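You operate a simulated robot arm through the tools that you are given. There is no shell and no other tool.

Carry out the task below with a simulated two-armed robot. There is one attempt and no reset: what you move stays moved.

JOB
Cream the top of the purple pad with the white cloth.
Fine: care cream from the tin, its lid laid on the bench top meanwhile; put the cloth back and close the tin again. A coat counts when it lies all over at full strength: go over it till it gets no stronger.

Only the result counts: the job must be done as asked and must still hold three seconds after the hand-in. Knocking over, shifting, dropping, spilling or breaking anything else fails it. A push-on lid holds only when it is set on centred and level and pressed home; a screw cap is set on level and turned clockwise until tight. Flat cloth is picked up by pressing the open fingertips on it (5 to 10 N) and closing them slowly along it; thin cloth reads only 2 to 8 mm in the jaws.

ROBOT AND FRAMES
Two 7-joint arms with fingered hands on one trunk that stands fixed in place. Base frame: the origin is at the foot of the trunk, x ahead of it, y to its left, z up; the work surface is at about z = 860. Lengths are in mm, angles in rad, forces in N, time in s.
The left shoulder is at [60, 126, 1205], the right one opposite. With the tool pointing down near the work surface each hand reaches from about 360 to 720 mm from the base axis, measured 20 degrees to its own side. Payload 2.5 kg a hand.
The TCP of each hand is the grasp point between the finger pads, 30 mm short of the fingertips. In the tool frame z runs along the fingers and y along their closing line. The gripper opens to 104 mm; its body begins 35 mm behind the TCP. The gripper is a hand of 5 fingers: y runs from the thumb to the fingers, the wrist lies at [-15, -104, -178] in the tool frame.
Orientation is told as [roll, pitch, yaw] about the base's x, y, z axes, in that order, counted from this pose: with the fingers straight down and the wrist toward the robot, the tool's x, y and z point along [0, 1, 0], [1, 0, 0] and [0, 0, -1] of the base frame.

CONTROLS
- The arms move only by the tool send_rows. It takes "left_moves", "right_moves" or both (then of equal length, played together; a hand with none holds still); each is a list of rows, each a list of 2 entries, a list of its own where there are three numbers: the shift along the tool's x, y, z in mm, then the turn, a rotation vector about the tool's x, y, z in rad. In form: [[[tx, ty, tz], [rx, ry, rz]], ...]. A call has 1 to 20 rows; each row shifts and turns the commanded pose from where the row before left it, along the tool's axes as they then stand. A row lasts 0.2 s, in which the tool goes at most 50 mm and 0.15 rad; a call with a longer step from one row to the next is refused whole. Where a pose cannot be reached the arm comes as near as it can. A force on the tool above 40 N (or 10 N above the force at the start of the call, whichever is more), or a blocked arm, ends the call early, and 0.2 s more pass. In this call time passes only in rows, and 0.2 s behind the last. It gives the time, the measured TCP pose, the force on the tool (base axes), the opening and the grip force at its end, in the units of the frame above (readings bear some noise), with the torque about the TCP (base axes, N m) and any sound that the robot's microphone picked up, and new pictures: "show" is both (left out), scene, wrist or none (wrist: the cameras of the hands that moved).
- Cameras (640 x 400 px; columns grow to the right, rows downward): "scene" is now at [109.7, -57.4, 1423.4]; the picture's right is [-0.64, -0.77, 0.00], its down [-0.38, 0.31, -0.87] and it looks along [0.67, -0.56, -0.49] (base axes); focal length 228 px, centre (320, 200). "left" rides on the left gripper at [-80, -78, -141] in its tool frame; the picture's right is [-0.78, -0.30, 0.56], its down [0.53, -0.78, 0.33] and it looks along [0.33, 0.56, 0.76] (tool axes); focal length 247 px, centre (320, 200). "right" rides on the right gripper at [80, -78, -141] in its tool frame; the picture's right is [-0.78, 0.30, -0.56], its down [-0.54, -0.78, 0.33] and it looks along [-0.33, 0.56, 0.76] (tool axes); focal length 247 px, centre (320, 200). There is no depth. A picture from a camera that has moved, and an enlarged one, comes with that camera's place and axes in the base frame and with its lens.
- raise_lower(by): slides the trunk up (or, below 0, down) by that many mm; the arms and the scene camera ride with it, the base frame stays. It gives what a move gives, with no picture.
- curl_fingers(index, middle, ring, little, thumb_bend, thumb_turn, hand): sets how far each is bent, from 0 (flat) to 1 (curled in); at 0.3 the hand is open as for a grip, at 0.7 the pads meet at the TCP. One left out holds its place. A second passes; each finger stops where it meets its share of the squeeze, and holds until it gets a number again. It is the only way to open and close the hand. It gives what a move gives, with no picture; readings hold the bend of each and the force on index, middle, ring, little, thumb and palm. thumb_turn goes from beside the hand (0) to across from the fingers (1), as for a grip.
- pan_tilt(pan, tilt): turns the head with the scene camera to pan (to the left, within 1.501 rad either way) and tilt (down, from -0.506 to 1.204), counted from straight ahead of the robot. It gives what a move gives, and a new picture of the scene camera.
- enlarge(camera, box): a new picture of the part [left, top, right, bottom] of that camera's present view, enlarged. The clock stands still meanwhile.
- hand_in(): hands the job in; it is judged then, once.

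Nothing tells you positions but the pictures and the camera data. Unless the task says otherwise, let go and move clear before handing in.

The tools are called after "Call:" as a command line: name --argument value ..., lists and objects as JSON in quotes. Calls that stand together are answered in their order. send_rows: Moves the arms, as the interface text tells. Its arguments: {"type":"object","properties":{"left_moves":{"type":"array","items":{"type":"array"}},"right_moves":{"type":"array","items":{"type":"array"}},"show":{"type":"string","enum":["both","scene","wrist","none"]}},"required":[]} The other tools are called the same way: raise_lower (by) moves the trunk up or down; curl_fingers (index, middle, ring, little, thumb_bend, thumb_turn, hand) moves the fingers one by one; pan_tilt (pan, tilt) turns the head that bears the scene camera; enlarge (camera, box) takes an enlarged picture of a part of a camera's view; hand_in () hands the job in.

At the start:

```text
time_s: 0.0
left_tcp_pos: [541.1, -73.5, 1309.6]
left_orientation: [0.0, 0.0, 0.003]
left_contact_force: [0.5, 0.4, 0.9]
left_wrist_torque: [0.0, 0.01, 0.0]
left_finger_gap: 103.8
left_gripper_force: 0.0
left_shape: jaw
left_bend: [0.3, 0.3, 0.3, 0.3, 0.3, 0.98]
left_finger forces: [0.0, 0.0, 0.1, 0.1, 0.1, 0.1]
right_tcp_pos: [281.9, -308.3, 956.2]
right_orientation: [0.524, 0.329, 0.183]
right_contact_force: [0.3, 0.5, -0.7]
right_wrist_torque: [-0.03, -0.03, 0.02]
right_finger_gap: 103.9
right_gripper_force: 0.1
right_shape: jaw
right_bend: [0.3, 0.3, 0.3, 0.3, 0.3, 0.98]
right_finger forces: [0.0, 0.0, 0.1, 0.0, 0.0, 0.1]
trunk travel left (down, up): [-600.0, 340.0]
head pan, tilt (commanded): [-0.691, 0.51]
```

scene: 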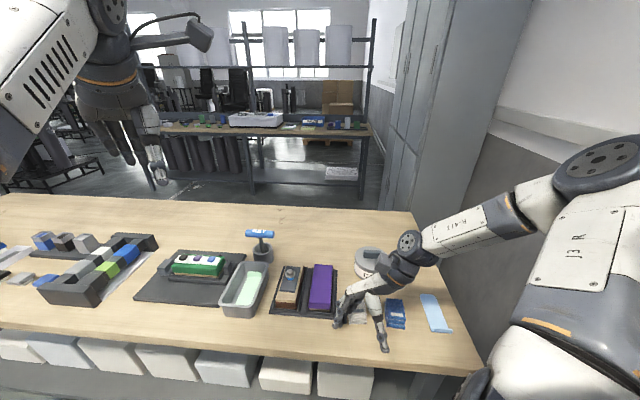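
right: 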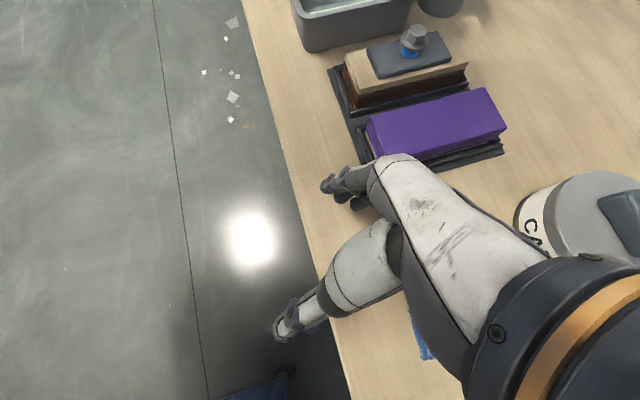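
left: 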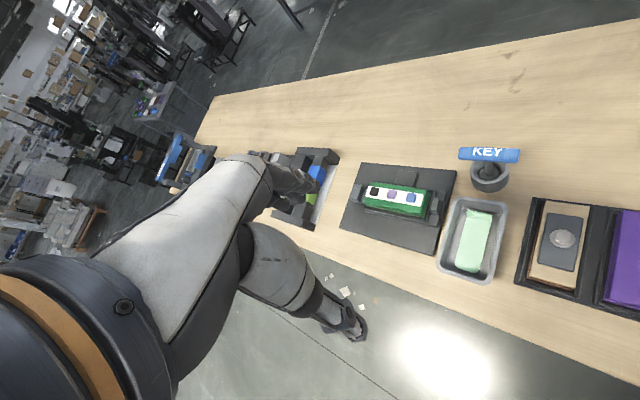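

I see a bench with a purple pad in a black tray, a tin behind the right hand, blue things and possibly cloths near the right hand. I'll look closer before moving anything.

Call:
enlarge --camera "scene" --box '[220, 220, 480, 380]'

Call:
enlarge --camera "right" --box '[300, 0, 640, 400]'

Call:
enlarge --camera "scene" --box '[0, 210, 260, 330]'

```text
2.46 times, centred on (350, 300) of scene
camera zoom: at [109.7, -57.4, 1423.4], right [-0.64, -0.77, 0.0], down [-0.38, 0.31, -0.87], along [0.67, -0.56, -0.49], focal length 560 px, centre (246, -46)
```

zoom: 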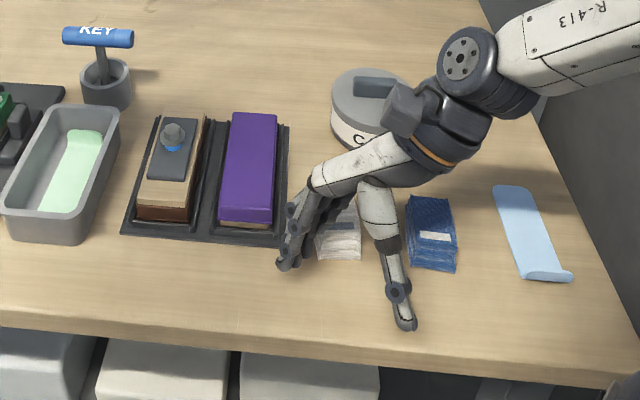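

```text
1.00 times, centred on (470, 200) of right (not enlarged: the box is as wide or as high as the picture)
camera zoom: at [260.3, -312.9, 1133.4], right [0.48, -0.88, -0.01], down [-0.84, -0.46, -0.28], along [0.24, 0.14, -0.96], focal length 247 px, centre (170, 200)
```

zoom: 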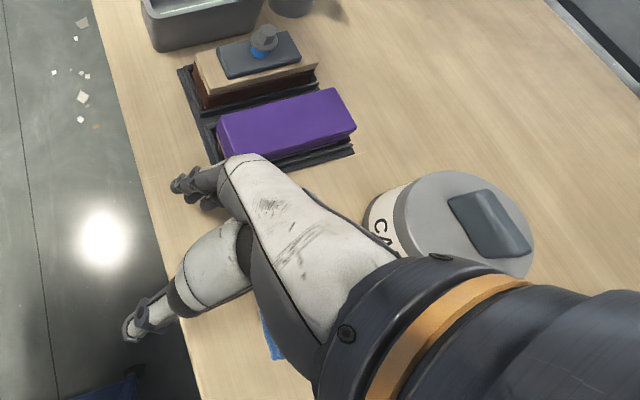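

```text
2.46 times, centred on (130, 270) of scene
camera zoom: at [109.7, -57.4, 1423.4], right [-0.64, -0.77, 0.0], down [-0.38, 0.31, -0.87], along [0.67, -0.56, -0.49], focal length 560 px, centre (788, 28)
```

zoom: 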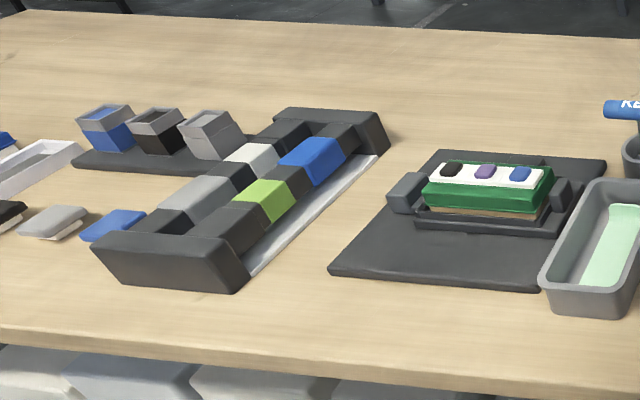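

The white folded cloth lies beneath the right hand, next to the dark-blue one. The tin, whose lid has a bar handle, stands at about (408, -502). I'll lift the right hand straight up and level it so I can see everything.

Call:
send_rows --right_moves '[[[18.9, -12.9, -32.8], [0, 0, 0]], [[18.9, -12.9, -32.8], [0, 0, 0]], [[18.9, -12.9, -32.8], [0, 0, 0]], [[18.9, -12.9, -32.8], [0, 0, 0]], [[0, 0, 0], [-0.0741, -0.0982, 0.0184]], [[0, 0, 0], [-0.0741, -0.0982, 0.0184]], [[0, 0, 0], [-0.0741, -0.0982, 0.0184]], [[0, 0, 0], [-0.0741, -0.0982, 0.0184]], [[0, 0, 0], [-0.0741, -0.0982, 0.0184]]]'

```text
time_s: 0.6
left_tcp_pos: [540.9, -71.5, 1309.8]
left_orientation: [-0.002, 0.002, 0.004]
left_contact_force: [0.9, 0.1, 0.3]
left_wrist_torque: [-0.04, 0.04, -0.05]
left_finger_gap: 103.5
left_gripper_force: 0.0
left_shape: jaw
left_bend: [0.3, 0.3, 0.3, 0.3, 0.3, 0.98]
left_finger forces: [0.1, 0.0, 0.0, 0.0, 0.1, 0.0]
right_tcp_pos: [269.5, -259.6, 982.0]
right_orientation: [0.777, 0.329, 0.271]
right_contact_force: [0.5, 0.6, -0.4]
right_wrist_torque: [0.01, -0.01, -0.02]
right_finger_gap: 103.9
right_gripper_force: 0.1
right_shape: jaw
right_bend: [0.3, 0.3, 0.3, 0.3, 0.3, 0.97]
right_finger forces: [0.1, 0.0, 0.0, 0.0, 0.1, 0.0]
trunk travel left (down, up): [-600.0, 340.0]
head pan, tilt (commanded): [-0.691, 0.51]
stopped in row 2 (right hand): the arm was blocked; the commanded pose is now the measured one
camera scene: at [109.8, -57.5, 1423.4], right [-0.64, -0.77, 0.0], down [-0.38, 0.31, -0.87], along [0.67, -0.56, -0.49], focal length 228 px, centre (320, 200)
camera right: at [258.4, -305.1, 1154.0], right [0.48, -0.85, -0.23], down [-0.86, -0.39, -0.33], along [0.19, 0.36, -0.91], focal length 247 px, centre (320, 200)
```

scene: 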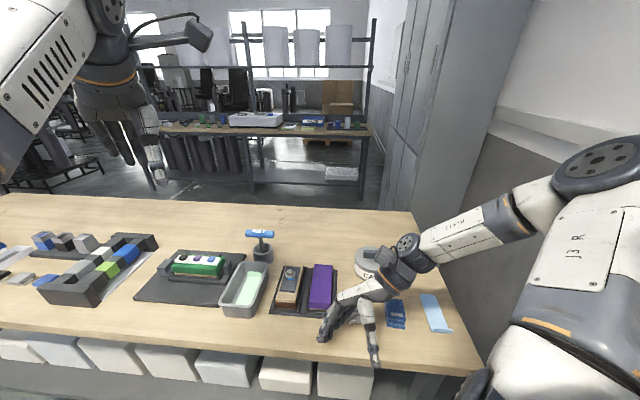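
right: 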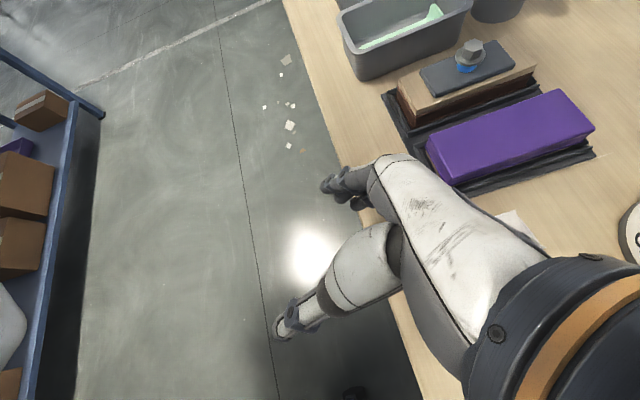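

The arm got blocked close to the body (a joint limit, by the look of it). I'll move the hand forward and outward into its working area, and then level it.

Call:
send_rows --right_moves '[[[-7.6, 25.3, -41.8], [0, 0, 0]], [[-7.6, 25.3, -41.8], [0, 0, 0]], [[-7.6, 25.3, -41.8], [0, 0, 0]], [[0, 0, 0], [-0.0591, -0.1029, 0.0182]], [[0, 0, 0], [-0.0591, -0.1029, 0.0182]], [[0, 0, 0], [-0.0591, -0.1029, 0.0182]], [[0, 0, 0], [-0.0591, -0.1029, 0.0182]], [[0, 0, 0], [-0.0591, -0.1029, 0.0182]], [[0, 0, 0], [-0.0591, -0.1029, 0.0182]], [[0, 0, 0], [-0.0591, -0.1029, 0.0182]]]'

```text
time_s: 2.8
left_tcp_pos: [541.1, -72.7, 1310.2]
left_orientation: [-0.002, 0.001, 0.004]
left_contact_force: [0.0, 0.5, 0.7]
left_wrist_torque: [0.0, 0.02, -0.03]
left_finger_gap: 103.5
left_gripper_force: 0.0
left_shape: jaw
left_bend: [0.3, 0.3, 0.3, 0.3, 0.3, 0.98]
left_finger forces: [0.1, 0.0, 0.0, 0.0, 0.0, 0.1]
right_tcp_pos: [389.6, -335.4, 1028.2]
right_orientation: [-0.005, -0.005, 0.0]
right_contact_force: [-0.3, 0.9, 0.3]
right_wrist_torque: [0.0, -0.03, 0.02]
right_finger_gap: 103.8
right_gripper_force: 0.0
right_shape: jaw
right_bend: [0.3, 0.3, 0.3, 0.3, 0.3, 0.97]
right_finger forces: [0.0, 0.0, 0.0, 0.0, 0.0, 0.0]
trunk travel left (down, up): [-600.0, 340.0]
head pan, tilt (commanded): [-0.691, 0.51]
camera scene: at [109.6, -57.2, 1423.5], right [-0.64, -0.77, 0.0], down [-0.38, 0.31, -0.87], along [0.67, -0.56, -0.49], focal length 228 px, centre (320, 200)
camera right: at [311.1, -252.9, 1167.3], right [0.29, -0.77, 0.56], down [-0.78, -0.54, -0.33], along [0.56, -0.34, -0.76], focal length 247 px, centre (320, 200)
```

scene: 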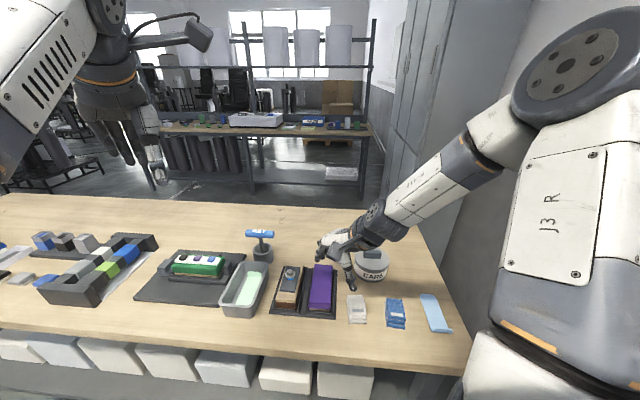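
right: 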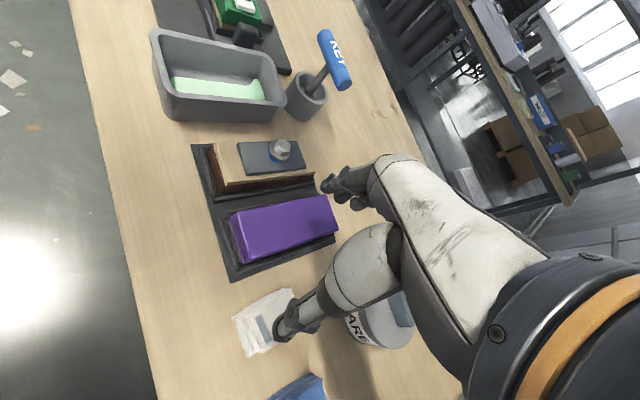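

The right hand is now level at (390, -335, 1028). I'll enlarge the scene around the tin, cloths and pad.

Call:
enlarge --camera "scene" --box '[260, 235, 460, 345]'

Call:
enlarge --camera "scene" --box '[330, 240, 410, 290]'

Call:
enlarge --camera "scene" --box '[335, 285, 415, 335]'

Call:
enlarge --camera "scene" --box '[260, 255, 350, 325]'

```text
3.20 times, centred on (360, 290) of scene
camera zoom: at [109.6, -57.2, 1423.5], right [-0.64, -0.77, 0.0], down [-0.38, 0.31, -0.87], along [0.67, -0.56, -0.49], focal length 728 px, centre (192, -88)
```

zoom: 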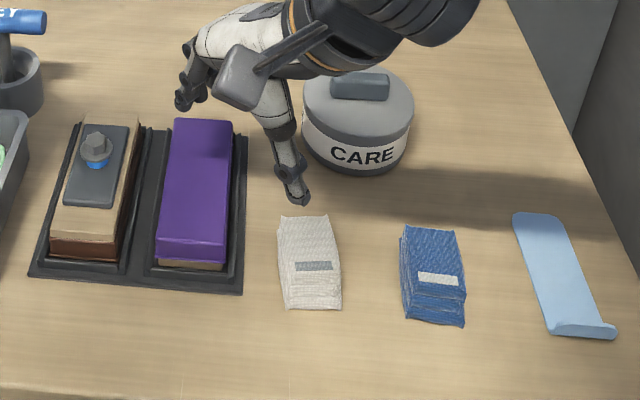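

```text
8.00 times, centred on (370, 265) of scene
camera zoom: at [109.6, -57.2, 1423.5], right [-0.64, -0.77, 0.0], down [-0.38, 0.31, -0.87], along [0.67, -0.56, -0.49], focal length 1820 px, centre (-80, -320)
```

zoom: 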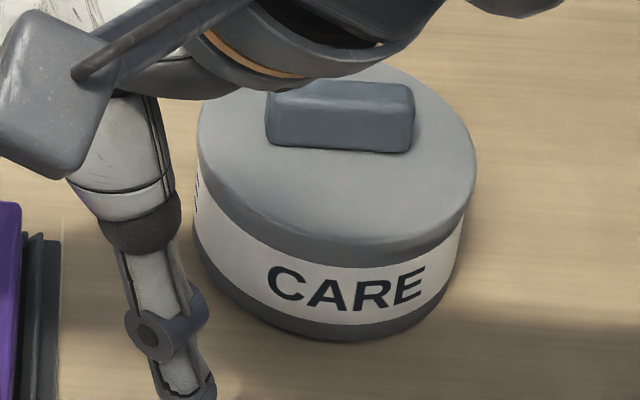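

```text
8.00 times, centred on (375, 310) of scene
camera zoom: at [109.6, -57.2, 1423.5], right [-0.64, -0.77, 0.0], down [-0.38, 0.31, -0.87], along [0.67, -0.56, -0.49], focal length 1820 px, centre (-120, -680)
```

zoom: 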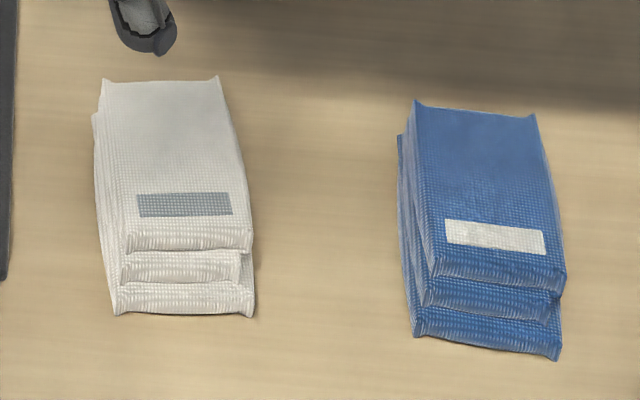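

```text
5.71 times, centred on (305, 290) of scene
camera zoom: at [109.6, -57.2, 1423.5], right [-0.64, -0.77, 0.0], down [-0.38, 0.31, -0.87], along [0.67, -0.56, -0.49], focal length 1300 px, centre (406, -314)
```

zoom: 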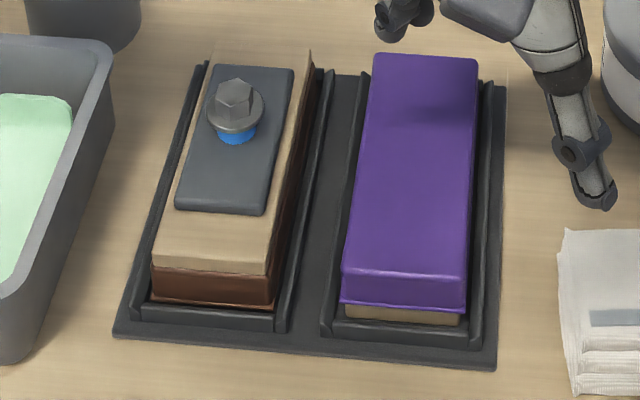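

The pad, tray and tin all line up with a bench that sits at about 45° to my base frame. I'll take close-ups from the wrist camera to triangulate heights.

Call:
enlarge --camera "right" --box '[190, 130, 350, 230]'

Call:
enlarge --camera "right" --box '[190, 190, 350, 290]'

Call:
enlarge --camera "right" --box '[220, 270, 428, 400]'

```text
4.00 times, centred on (270, 180) of right
camera zoom: at [311.1, -252.9, 1167.3], right [0.29, -0.77, 0.56], down [-0.78, -0.54, -0.33], along [0.56, -0.34, -0.76], focal length 988 px, centre (520, 280)
```

zoom: 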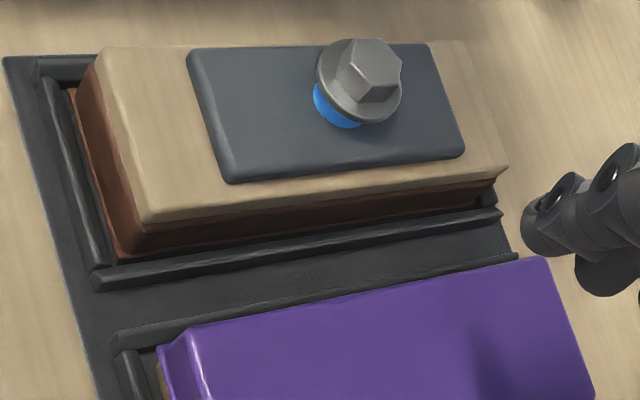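

```text
4.00 times, centred on (270, 240) of right
camera zoom: at [311.1, -252.9, 1167.3], right [0.29, -0.77, 0.56], down [-0.78, -0.54, -0.33], along [0.56, -0.34, -0.76], focal length 988 px, centre (520, 40)
```

zoom: 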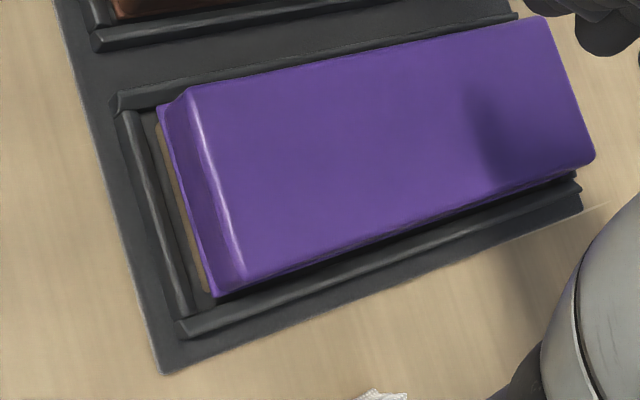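

```text
3.08 times, centred on (324, 335) of right
camera zoom: at [311.1, -252.9, 1167.3], right [0.29, -0.77, 0.56], down [-0.78, -0.54, -0.33], along [0.56, -0.34, -0.76], focal length 760 px, centre (308, -215)
```

zoom: 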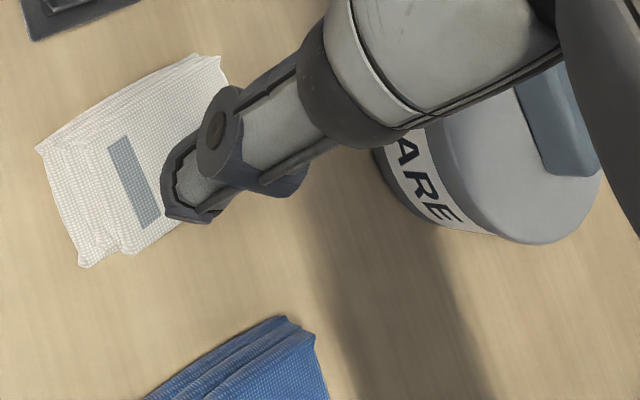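

Both views agree: the pad top is at z≈908, centred near (451, -346), about 57 × 129 mm and lengthwise at -45°. The white folded cloth is near (350, -383) with its top at about 889. I'll move the right hand left so I can see the tin and its handle clearly.

Call:
send_rows --right_moves '[[[40, 0, -20], [0, 0, 0]], [[40, 0, -20], [0, 0, 0]], [[40, 0, -20], [0, 0, 0]], [[40, 0, -20], [0, 0, 0]]]' --show "both"

Call:
enlarge --camera "scene" --box '[330, 230, 410, 290]'

Call:
enlarge --camera "scene" --box '[260, 210, 480, 345]'

```text
time_s: 3.8
left_tcp_pos: [542.2, -72.0, 1309.2]
left_orientation: [-0.002, 0.003, 0.003]
left_contact_force: [-0.3, 0.9, -0.1]
left_wrist_torque: [0.0, 0.01, -0.01]
left_finger_gap: 103.8
left_gripper_force: 0.0
left_shape: jaw
left_bend: [0.3, 0.3, 0.3, 0.3, 0.3, 0.98]
left_finger forces: [0.1, 0.1, 0.0, 0.1, 0.0, 0.0]
right_tcp_pos: [387.6, -178.2, 1098.4]
right_orientation: [-0.032, 0.026, 0.001]
right_contact_force: [0.3, 0.2, 0.0]
right_wrist_torque: [-0.01, -0.02, 0.02]
right_finger_gap: 103.7
right_gripper_force: 0.1
right_shape: jaw
right_bend: [0.3, 0.3, 0.3, 0.3, 0.3, 0.97]
right_finger forces: [0.1, 0.0, 0.0, 0.0, 0.0, 0.0]
trunk travel left (down, up): [-600.0, 340.0]
head pan, tilt (commanded): [-0.691, 0.51]
camera scene: at [109.5, -57.0, 1423.5], right [-0.64, -0.77, 0.0], down [-0.38, 0.31, -0.87], along [0.67, -0.56, -0.49], focal length 228 px, centre (320, 200)
camera right: at [312.8, -92.3, 1237.6], right [0.31, -0.76, 0.57], down [-0.78, -0.54, -0.3], along [0.54, -0.36, -0.76], focal length 247 px, centre (320, 200)
```

scene: 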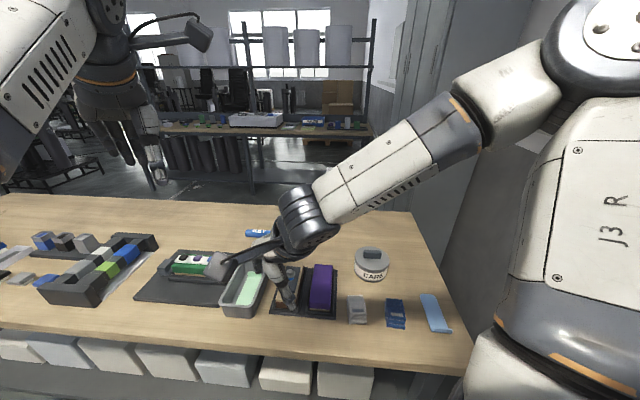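
right: 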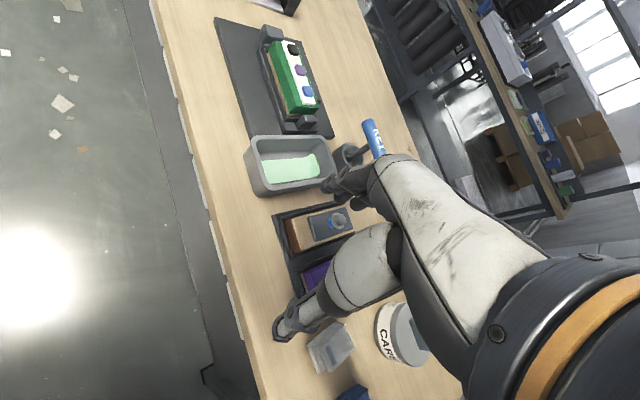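

```text
6.67 times, centred on (370, 260) of scene
camera zoom: at [109.5, -57.0, 1423.5], right [-0.64, -0.77, 0.0], down [-0.38, 0.31, -0.87], along [0.67, -0.56, -0.49], focal length 1516 px, centre (-13, -200)
```

zoom: 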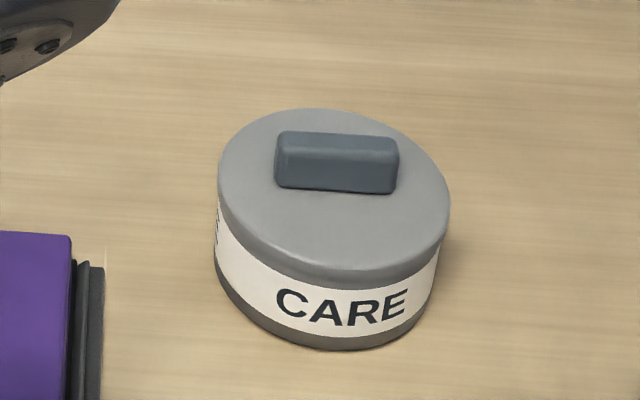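

```text
2.91 times, centred on (370, 278) of scene
camera zoom: at [109.5, -57.0, 1423.5], right [-0.64, -0.77, 0.0], down [-0.38, 0.31, -0.87], along [0.67, -0.56, -0.49], focal length 662 px, centre (174, -26)
```

zoom: 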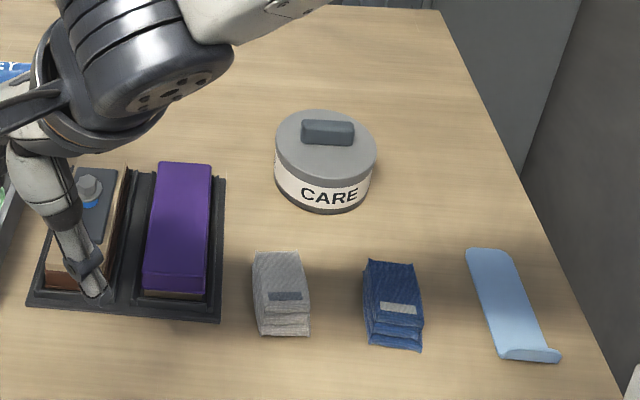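

The tin's lid is centred near (423, -529), and its handle bar is about 54 × 14 mm, lying along the bench direction at 45°. I'll move the right hand high over there, turned -45°, to get a second view for triangulation.

Call:
send_rows --right_moves '[[[-44, -4.4, 1.9], [0, 0, 0]], [[-44, -4.4, 1.9], [0, 0, 0]], [[-44, -4.4, 1.9], [0, 0, 0]], [[-44, -4.4, 1.9], [0, 0, 0]], [[-44, -4.4, 1.9], [0, 0, 0]], [[-44, -4.4, 1.9], [0, 0, 0]], [[-44, -4.4, 1.9], [0, 0, 0]], [[-44, -4.4, 1.9], [0, 0, 0]], [[-44, -4.4, 1.9], [0, 0, 0]], [[0, 0, 0], [0, 0, 0.1309]], [[0, 0, 0], [0, 0, 0.1309]], [[0, 0, 0], [0, 0, 0.1309]], [[0, 0, 0], [0, 0, 0.1309]], [[0, 0, 0], [0, 0, 0.1309]], [[0, 0, 0], [0, 0, 0.1309]]]'

```text
time_s: 4.3
left_tcp_pos: [541.6, -71.7, 1309.9]
left_orientation: [-0.002, 0.001, 0.003]
left_contact_force: [0.1, 0.1, -0.2]
left_wrist_torque: [-0.03, -0.01, -0.01]
left_finger_gap: 103.8
left_gripper_force: 0.0
left_shape: jaw
left_bend: [0.3, 0.3, 0.3, 0.3, 0.3, 0.98]
left_finger forces: [0.1, 0.0, 0.0, 0.0, 0.0, 0.0]
right_tcp_pos: [354.9, -239.7, 1040.0]
right_orientation: [-0.029, 0.214, -0.004]
right_contact_force: [-0.3, 1.2, 0.0]
right_wrist_torque: [-0.01, 0.0, 0.04]
right_finger_gap: 104.0
right_gripper_force: 0.0
right_shape: jaw
right_bend: [0.3, 0.3, 0.3, 0.3, 0.3, 0.98]
right_finger forces: [0.0, 0.0, 0.0, 0.1, 0.1, 0.0]
trunk travel left (down, up): [-600.0, 340.0]
head pan, tilt (commanded): [-0.691, 0.51]
stopped in row 2 (right hand): the arm was blocked; the commanded pose is now the measured one
camera scene: at [109.5, -56.8, 1423.5], right [-0.64, -0.77, 0.0], down [-0.38, 0.31, -0.87], along [0.67, -0.56, -0.49], focal length 228 px, centre (320, 200)
camera right: at [307.6, -154.5, 1190.4], right [0.41, -0.76, 0.5], down [-0.83, -0.54, -0.14], along [0.38, -0.36, -0.85], focal length 247 px, centre (320, 200)
```

scene: 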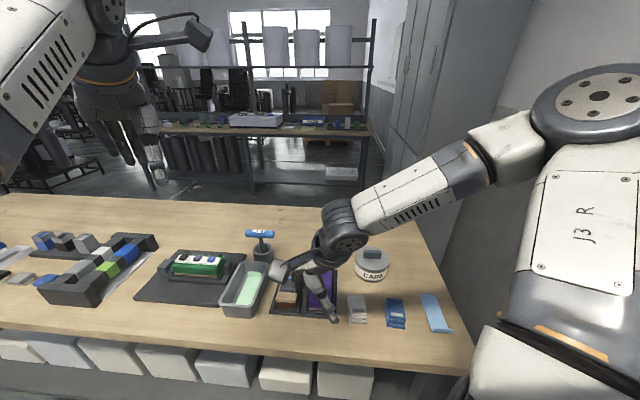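
right: 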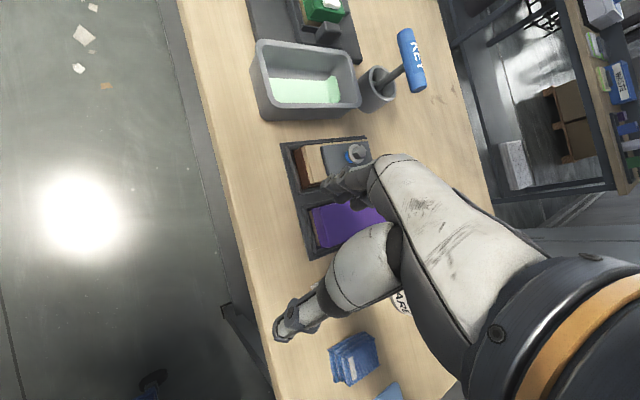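

The arm got cramped close to the body again. I'll swing it forward first, level it, and then go to the right over the tin.

Call:
send_rows --right_moves '[[[-35.2, 29.3, -5.4], [0, 0, 0]], [[-35.2, 29.3, -5.4], [0, 0, 0]], [[-35.2, 29.3, -5.4], [0, 0, 0]], [[0, 0, 0], [-0.107, 0.0145, -0.002]], [[0, 0, 0], [-0.107, 0.0145, -0.002]], [[-45, -19, 0], [0, 0, 0]], [[-45, -19, 0], [0, 0, 0]], [[-45, -19, 0], [0, 0, 0]], [[-45, -19, 0], [0, 0, 0]], [[-45, -19, 0], [0, 0, 0]], [[0, 0, -8], [0, 0, 0.1309]], [[0, 0, -8], [0, 0, 0.1309]], [[0, 0, -8], [0, 0, 0.1309]], [[0, 0, -8], [0, 0, 0.1309]], [[0, 0, -8], [0, 0, 0.1309]], [[0, 0, -8], [0, 0, 0.1309]]]'

```text
time_s: 7.9
left_tcp_pos: [541.5, -73.1, 1309.4]
left_orientation: [-0.002, 0.001, 0.003]
left_contact_force: [-0.5, -0.3, -0.2]
left_wrist_torque: [0.03, 0.0, 0.0]
left_finger_gap: 103.8
left_gripper_force: 0.1
left_shape: jaw
left_bend: [0.3, 0.3, 0.3, 0.3, 0.3, 0.98]
left_finger forces: [0.1, 0.0, 0.1, 0.0, 0.1, 0.1]
right_tcp_pos: [371.4, -544.4, 1062.9]
right_orientation: [0.072, 0.041, -0.728]
right_contact_force: [0.1, -1.1, 0.8]
right_wrist_torque: [-0.02, 0.02, 0.02]
right_finger_gap: 103.8
right_gripper_force: 0.1
right_shape: jaw
right_bend: [0.3, 0.3, 0.3, 0.3, 0.3, 0.98]
right_finger forces: [0.0, 0.1, 0.0, 0.1, 0.1, 0.1]
trunk travel left (down, up): [-600.0, 340.0]
head pan, tilt (commanded): [-0.691, 0.51]
stopped in row 16 (right hand): the arm was blocked; the commanded pose is now the measured one
camera scene: at [109.7, -57.4, 1423.4], right [-0.64, -0.77, 0.0], down [-0.38, 0.31, -0.87], along [0.67, -0.56, -0.49], focal length 228 px, centre (320, 200)
camera right: at [364.7, -444.0, 1211.6], right [-0.31, -0.82, 0.49], down [-0.93, 0.15, -0.34], along [0.2, -0.56, -0.8], focal length 247 px, centre (320, 200)
```

scene: 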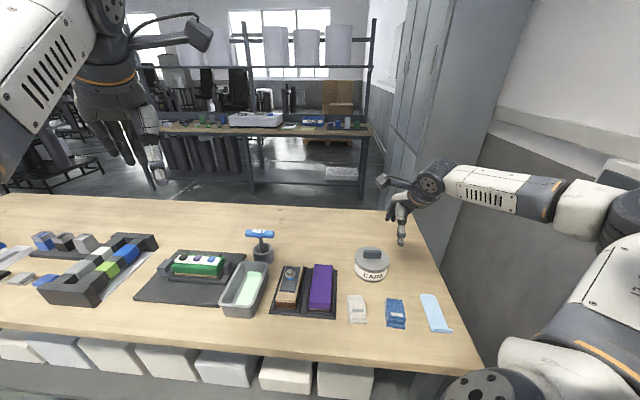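
right: 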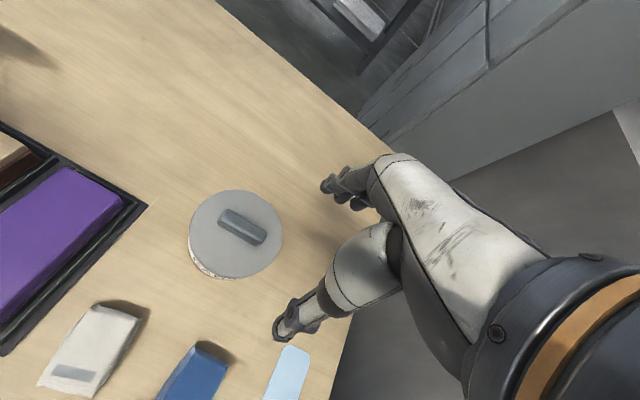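

Now I have a good overhead view of the tin, cloths and pad. I'll enlarge it to measure.

Call:
enlarge --camera "right" --box '[176, 170, 304, 290]'

Call:
enlarge --camera "right" --box '[0, 150, 200, 400]'

Call:
enlarge --camera "scene" --box '[330, 230, 410, 290]'

```text
3.33 times, centred on (240, 230) of right
camera zoom: at [364.7, -444.0, 1211.6], right [-0.31, -0.82, 0.49], down [-0.93, 0.15, -0.34], along [0.2, -0.56, -0.8], focal length 823 px, centre (587, 100)
```

zoom: 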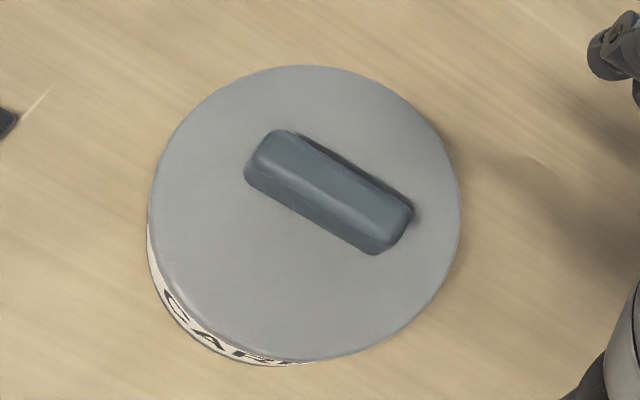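

```text
1.60 times, centred on (100, 275) of right
camera zoom: at [364.7, -444.0, 1211.6], right [-0.31, -0.82, 0.49], down [-0.93, 0.15, -0.34], along [0.2, -0.56, -0.8], focal length 395 px, centre (672, 80)
```

zoom: 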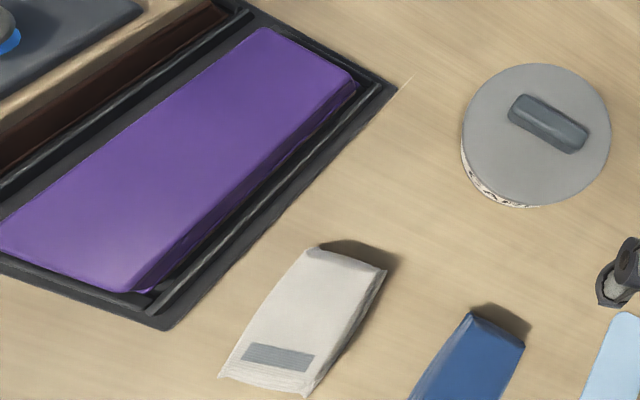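

```text
6.67 times, centred on (370, 260) of scene
camera zoom: at [109.7, -57.4, 1423.4], right [-0.64, -0.77, 0.0], down [-0.38, 0.31, -0.87], along [0.67, -0.56, -0.49], focal length 1516 px, centre (-13, -200)
```

zoom: 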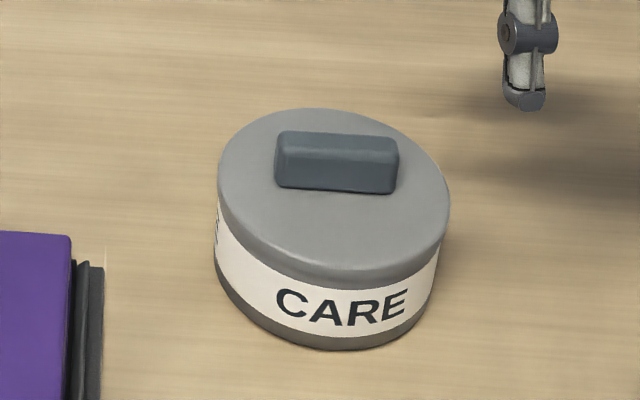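

Triangulating gives the tin centre at about (419, -524), the lid top at z≈917 and the handle top at ≈937. I'll bring the hand above the handle, turned -45° and level, and check the pose is reachable.

Call:
send_rows --right_moves '[[[21.2, 12.2, 32.6], [0, 0, 0]], [[21.2, 12.2, 32.6], [0, 0, 0]], [[0, 0, 0], [-0.0205, -0.036, 0.0285]], [[0, 0, 0], [-0.0205, -0.036, 0.0285]]]'

```text
time_s: 8.9
left_tcp_pos: [541.7, -72.9, 1308.9]
left_orientation: [-0.002, 0.001, 0.002]
left_contact_force: [0.1, 0.2, 0.6]
left_wrist_torque: [-0.01, 0.01, 0.02]
left_finger_gap: 103.7
left_gripper_force: 0.1
left_shape: jaw
left_bend: [0.3, 0.3, 0.3, 0.3, 0.3, 0.98]
left_finger forces: [0.0, 0.0, 0.0, 0.0, 0.0, 0.0]
right_tcp_pos: [417.4, -525.4, 1001.0]
right_orientation: [-0.006, 0.0, -0.789]
right_contact_force: [0.1, 0.8, 0.8]
right_wrist_torque: [0.01, 0.04, 0.01]
right_finger_gap: 103.5
right_gripper_force: 0.0
right_shape: jaw
right_bend: [0.3, 0.3, 0.3, 0.3, 0.3, 0.98]
right_finger forces: [0.1, 0.1, 0.0, 0.1, 0.0, 0.0]
trunk travel left (down, up): [-600.0, 340.0]
head pan, tilt (commanded): [-0.691, 0.51]
camera scene: at [109.8, -57.5, 1423.4], right [-0.64, -0.77, 0.0], down [-0.38, 0.31, -0.87], along [0.67, -0.56, -0.49], focal length 228 px, centre (320, 200)
camera right: at [421.2, -412.3, 1139.6], right [-0.34, -0.75, 0.56], down [-0.93, 0.17, -0.33], along [0.15, -0.63, -0.76], focal length 247 px, centre (320, 200)
```

scene: 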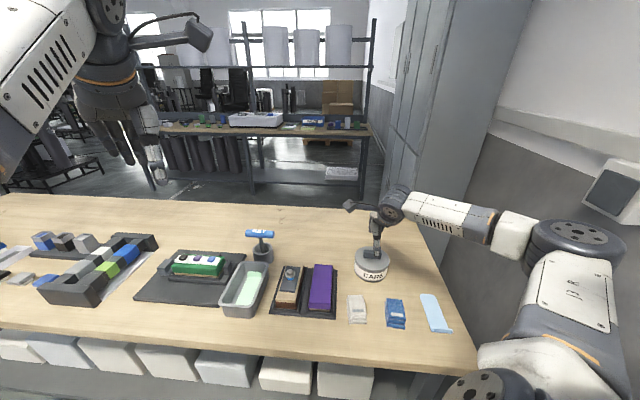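
right: 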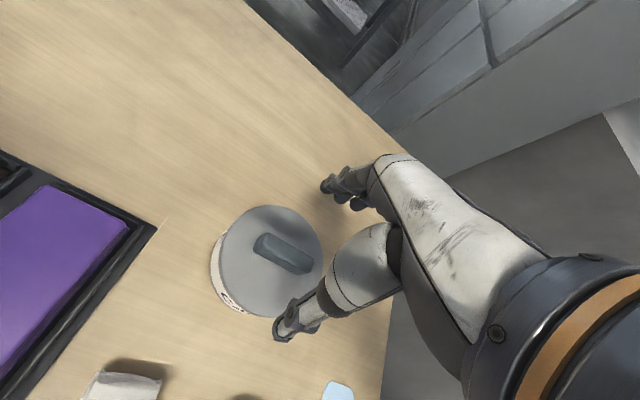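

The pose is reachable. I'll enlarge the wrist view to check how well the hand lines up with the handle.

Call:
enlarge --camera "right" --box '[200, 160, 400, 360]'

Call:
enlarge --camera "scene" --box '[330, 180, 430, 290]'

```text
2.00 times, centred on (300, 260) of right
camera zoom: at [421.2, -412.3, 1139.6], right [-0.34, -0.75, 0.56], down [-0.93, 0.17, -0.33], along [0.15, -0.63, -0.76], focal length 494 px, centre (360, 80)
```

zoom: 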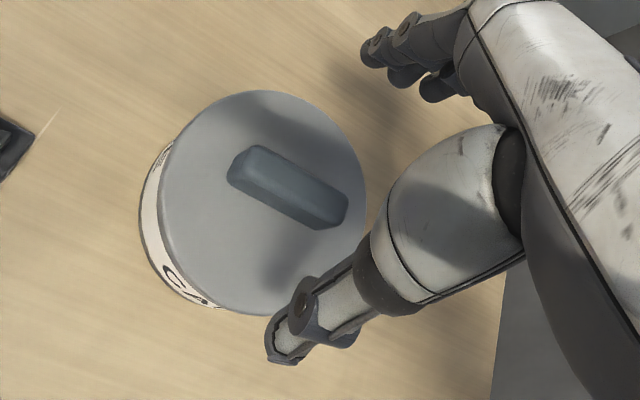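

```text
3.64 times, centred on (380, 235) of scene
camera zoom: at [109.8, -57.5, 1423.4], right [-0.64, -0.77, 0.0], down [-0.38, 0.31, -0.87], along [0.67, -0.56, -0.49], focal length 827 px, centre (102, 73)
```

zoom: 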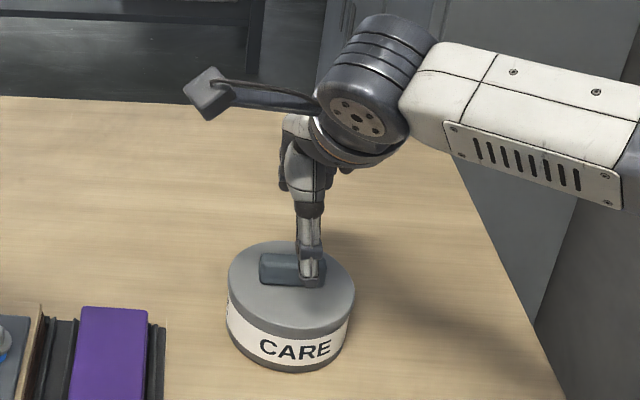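

The handle's centre seems a few mm off the tool axis, at about (421, -524.5). I'll correct for that and go down part of the way.

Call:
send_rows --right_moves '[[[3.2, 1.9, 10], [0, 0, 0]], [[0, 0, 10], [0, 0, 0]], [[0, 0, 10], [0, 0, 0]]]'

Call:
enlarge --camera "scene" --box '[330, 200, 430, 290]'

Call:
enlarge --camera "right" --box '[200, 160, 400, 360]'

```text
time_s: 9.7
left_tcp_pos: [541.3, -72.7, 1308.9]
left_orientation: [-0.001, 0.002, 0.004]
left_contact_force: [1.0, 0.3, 0.3]
left_wrist_torque: [-0.02, 0.03, -0.02]
left_finger_gap: 103.6
left_gripper_force: 0.0
left_shape: jaw
left_bend: [0.3, 0.3, 0.3, 0.3, 0.3, 0.98]
left_finger forces: [0.1, 0.0, 0.0, 0.0, 0.0, 0.0]
right_tcp_pos: [423.5, -524.2, 970.4]
right_orientation: [-0.008, 0.002, -0.789]
right_contact_force: [0.1, -0.1, 0.2]
right_wrist_torque: [-0.01, -0.01, -0.02]
right_finger_gap: 103.7
right_gripper_force: 0.0
right_shape: jaw
right_bend: [0.3, 0.3, 0.3, 0.3, 0.3, 0.98]
right_finger forces: [0.1, 0.1, 0.0, 0.0, 0.0, 0.1]
trunk travel left (down, up): [-600.0, 340.0]
head pan, tilt (commanded): [-0.691, 0.51]
camera scene: at [109.7, -57.5, 1423.4], right [-0.64, -0.77, 0.0], down [-0.38, 0.31, -0.87], along [0.67, -0.56, -0.49], focal length 228 px, centre (320, 200)
camera right: at [425.0, -411.5, 1109.8], right [-0.34, -0.75, 0.56], down [-0.93, 0.17, -0.33], along [0.15, -0.63, -0.76], focal length 247 px, centre (320, 200)
```

scene: 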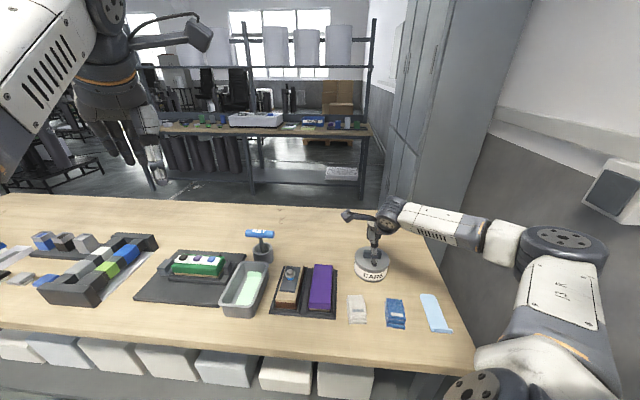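
right: 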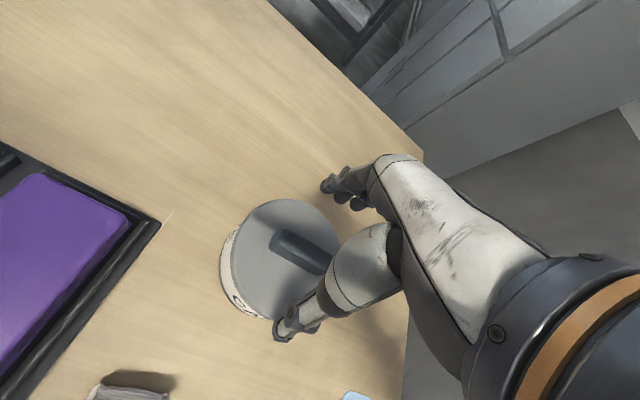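

```text
4.44 times, centred on (380, 245) of scene
camera zoom: at [109.7, -57.5, 1423.4], right [-0.64, -0.77, 0.0], down [-0.38, 0.31, -0.87], along [0.67, -0.56, -0.49], focal length 1011 px, centre (53, 0)
```

zoom: 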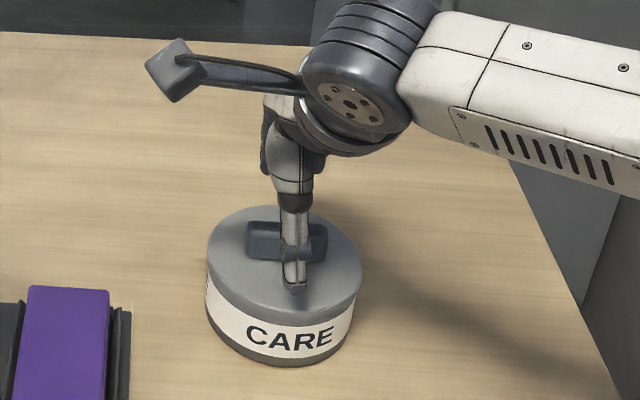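

```text
2.00 times, centred on (300, 260) of right
camera zoom: at [425.0, -411.5, 1109.8], right [-0.34, -0.75, 0.56], down [-0.93, 0.17, -0.33], along [0.15, -0.63, -0.76], focal length 494 px, centre (360, 80)
```

zoom: 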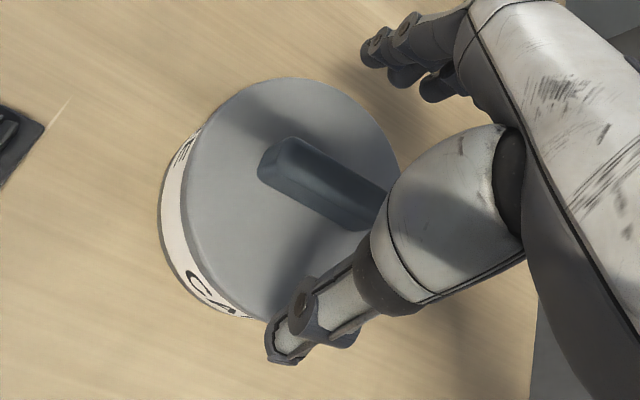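

The tool axis meets the handle well. I'll go down so the fingertips sit beside the handle, just above the lid's surface.

Call:
send_rows --right_moves '[[[0, 0, 6], [0, 0, 0]], [[0, 0, 6], [0, 0, 0]], [[0, 0, 6], [0, 0, 0]]]' --show "scene"

Call:
enlarge --camera "scene" --box '[340, 220, 410, 290]'

Call:
enlarge --camera "right" --box '[200, 160, 400, 360]'

```text
time_s: 10.5
left_tcp_pos: [542.1, -71.9, 1310.2]
left_orientation: [-0.001, 0.0, 0.004]
left_contact_force: [0.0, -0.2, -0.1]
left_wrist_torque: [0.0, -0.02, 0.03]
left_finger_gap: 103.7
left_gripper_force: 0.1
left_shape: jaw
left_bend: [0.3, 0.3, 0.3, 0.3, 0.3, 0.98]
left_finger forces: [0.0, 0.0, 0.0, 0.0, 0.1, 0.1]
right_tcp_pos: [421.5, -525.3, 953.2]
right_orientation: [-0.007, 0.001, -0.787]
right_contact_force: [-0.5, -0.2, 0.4]
right_wrist_torque: [0.04, 0.0, -0.02]
right_finger_gap: 103.7
right_gripper_force: 0.0
right_shape: jaw
right_bend: [0.3, 0.3, 0.3, 0.3, 0.3, 0.98]
right_finger forces: [0.0, 0.1, 0.1, 0.0, 0.0, 0.1]
trunk travel left (down, up): [-600.0, 340.0]
head pan, tilt (commanded): [-0.691, 0.51]
camera scene: at [109.7, -57.4, 1423.4], right [-0.64, -0.77, 0.0], down [-0.38, 0.31, -0.87], along [0.67, -0.56, -0.49], focal length 228 px, centre (320, 200)
```

scene: 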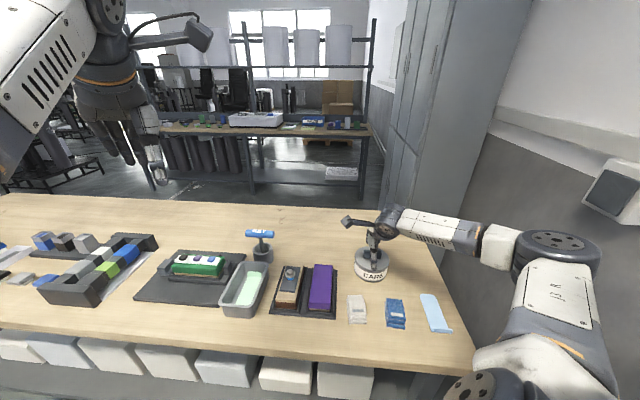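

```text
5.71 times, centred on (375, 255) of scene
camera zoom: at [109.7, -57.4, 1423.4], right [-0.64, -0.77, 0.0], down [-0.38, 0.31, -0.87], along [0.67, -0.56, -0.49], focal length 1300 px, centre (6, -114)
```

zoom: 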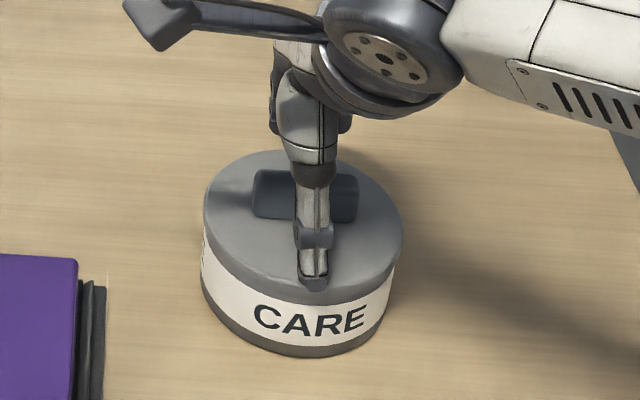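

```text
2.00 times, centred on (300, 260) of right
camera zoom: at [424.4, -411.8, 1092.1], right [-0.34, -0.76, 0.56], down [-0.93, 0.17, -0.33], along [0.15, -0.63, -0.76], focal length 494 px, centre (360, 80)
```

zoom: 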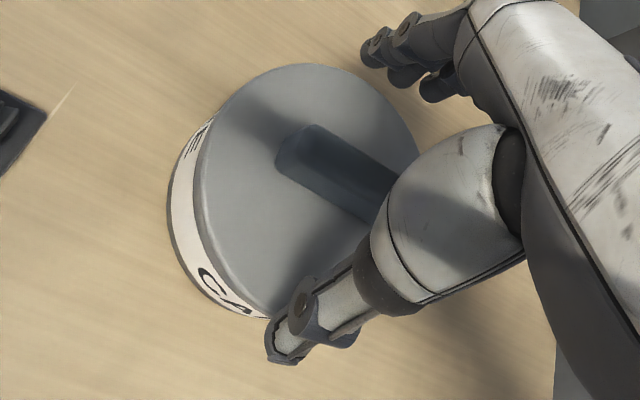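

No contact so far; the fingertips are at z≈923. I'll close the hand in steps.

Call:
curl_fingers --hand "right" --index 0.5 --middle 0.5 --ring 0.5 --little 0.5 --thumb_bend 0.5

Call:
enlarge --camera "right" --box '[200, 160, 400, 360]'

Call:
enlarge --camera "scene" --box '[340, 220, 410, 290]'

```text
time_s: 11.5
left_tcp_pos: [542.5, -72.9, 1309.5]
left_orientation: [0.0, 0.001, 0.002]
left_contact_force: [0.3, 0.7, 0.0]
left_wrist_torque: [-0.01, -0.01, 0.01]
left_finger_gap: 103.8
left_gripper_force: 0.0
left_shape: jaw
left_bend: [0.3, 0.3, 0.3, 0.3, 0.3, 0.98]
left_finger forces: [0.1, 0.0, 0.0, 0.0, 0.0, 0.1]
right_tcp_pos: [421.3, -524.8, 953.1]
right_orientation: [-0.007, 0.002, -0.787]
right_contact_force: [1.0, 0.3, 0.5]
right_wrist_torque: [0.01, -0.02, 0.0]
right_finger_gap: 52.6
right_gripper_force: 0.0
right_shape: fingers
right_bend: [0.5, 0.5, 0.5, 0.5, 0.5, 0.98]
right_finger forces: [0.1, 0.1, 0.0, 0.0, 0.0, 0.0]
trunk travel left (down, up): [-600.0, 340.0]
head pan, tilt (commanded): [-0.691, 0.51]
```

```text
2.00 times, centred on (300, 260) of right
camera zoom: at [424.4, -411.8, 1092.3], right [-0.34, -0.76, 0.56], down [-0.93, 0.17, -0.33], along [0.15, -0.63, -0.76], focal length 494 px, centre (360, 80)
```

zoom: 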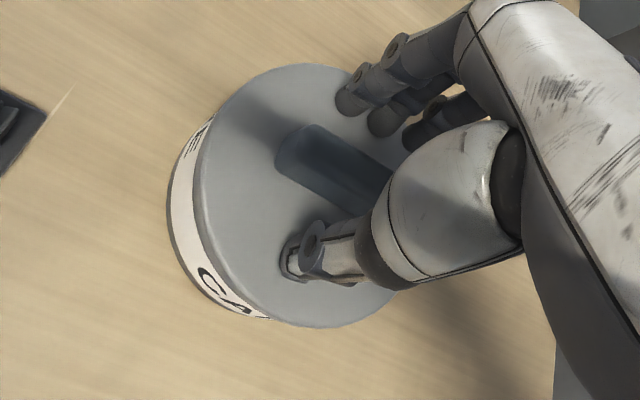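

```text
5.71 times, centred on (375, 255) of scene
camera zoom: at [109.7, -57.4, 1423.4], right [-0.64, -0.77, 0.0], down [-0.38, 0.31, -0.87], along [0.67, -0.56, -0.49], focal length 1300 px, centre (6, -114)
```

zoom: 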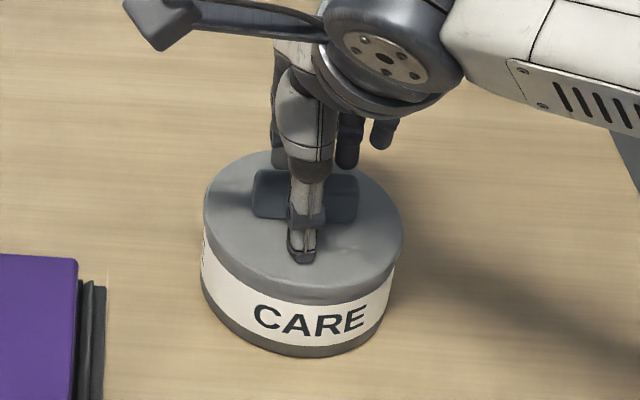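

The handle is about midway between thumb and fingers. I'll close further.

Call:
curl_fingers --hand "right" --index 0.6 --middle 0.6 --ring 0.6 --little 0.6 --thumb_bend 0.6

Call:
enlarge --camera "right" --box '[200, 160, 400, 360]'

```text
time_s: 12.5
left_tcp_pos: [541.8, -72.4, 1309.0]
left_orientation: [-0.002, 0.0, 0.003]
left_contact_force: [0.1, 0.1, 0.4]
left_wrist_torque: [-0.01, 0.01, -0.03]
left_finger_gap: 103.8
left_gripper_force: 0.0
left_shape: jaw
left_bend: [0.3, 0.3, 0.3, 0.3, 0.3, 0.98]
left_finger forces: [0.0, 0.0, 0.0, 0.0, 0.1, 0.0]
right_tcp_pos: [421.8, -524.1, 953.1]
right_orientation: [-0.008, 0.002, -0.786]
right_contact_force: [0.1, 0.0, 0.6]
right_wrist_torque: [-0.03, 0.0, 0.01]
right_finger_gap: 26.8
right_gripper_force: 0.0
right_shape: fingers
right_bend: [0.6, 0.6, 0.6, 0.6, 0.6, 0.98]
right_finger forces: [0.0, 0.0, 0.0, 0.1, 0.0, 0.1]
trunk travel left (down, up): [-600.0, 340.0]
head pan, tilt (commanded): [-0.691, 0.51]
```

```text
2.00 times, centred on (300, 260) of right
camera zoom: at [424.4, -411.8, 1092.3], right [-0.34, -0.76, 0.56], down [-0.93, 0.17, -0.33], along [0.15, -0.63, -0.76], focal length 494 px, centre (360, 80)
```

zoom: 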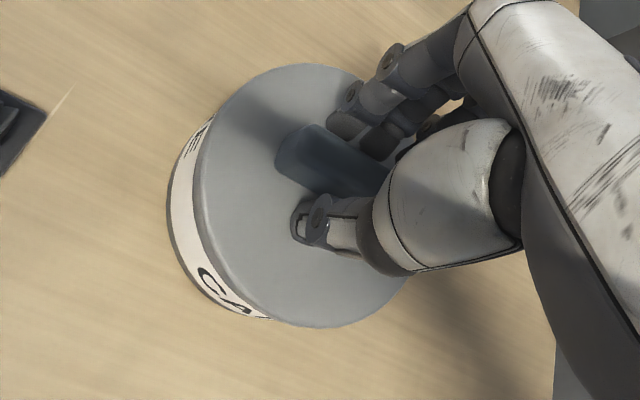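

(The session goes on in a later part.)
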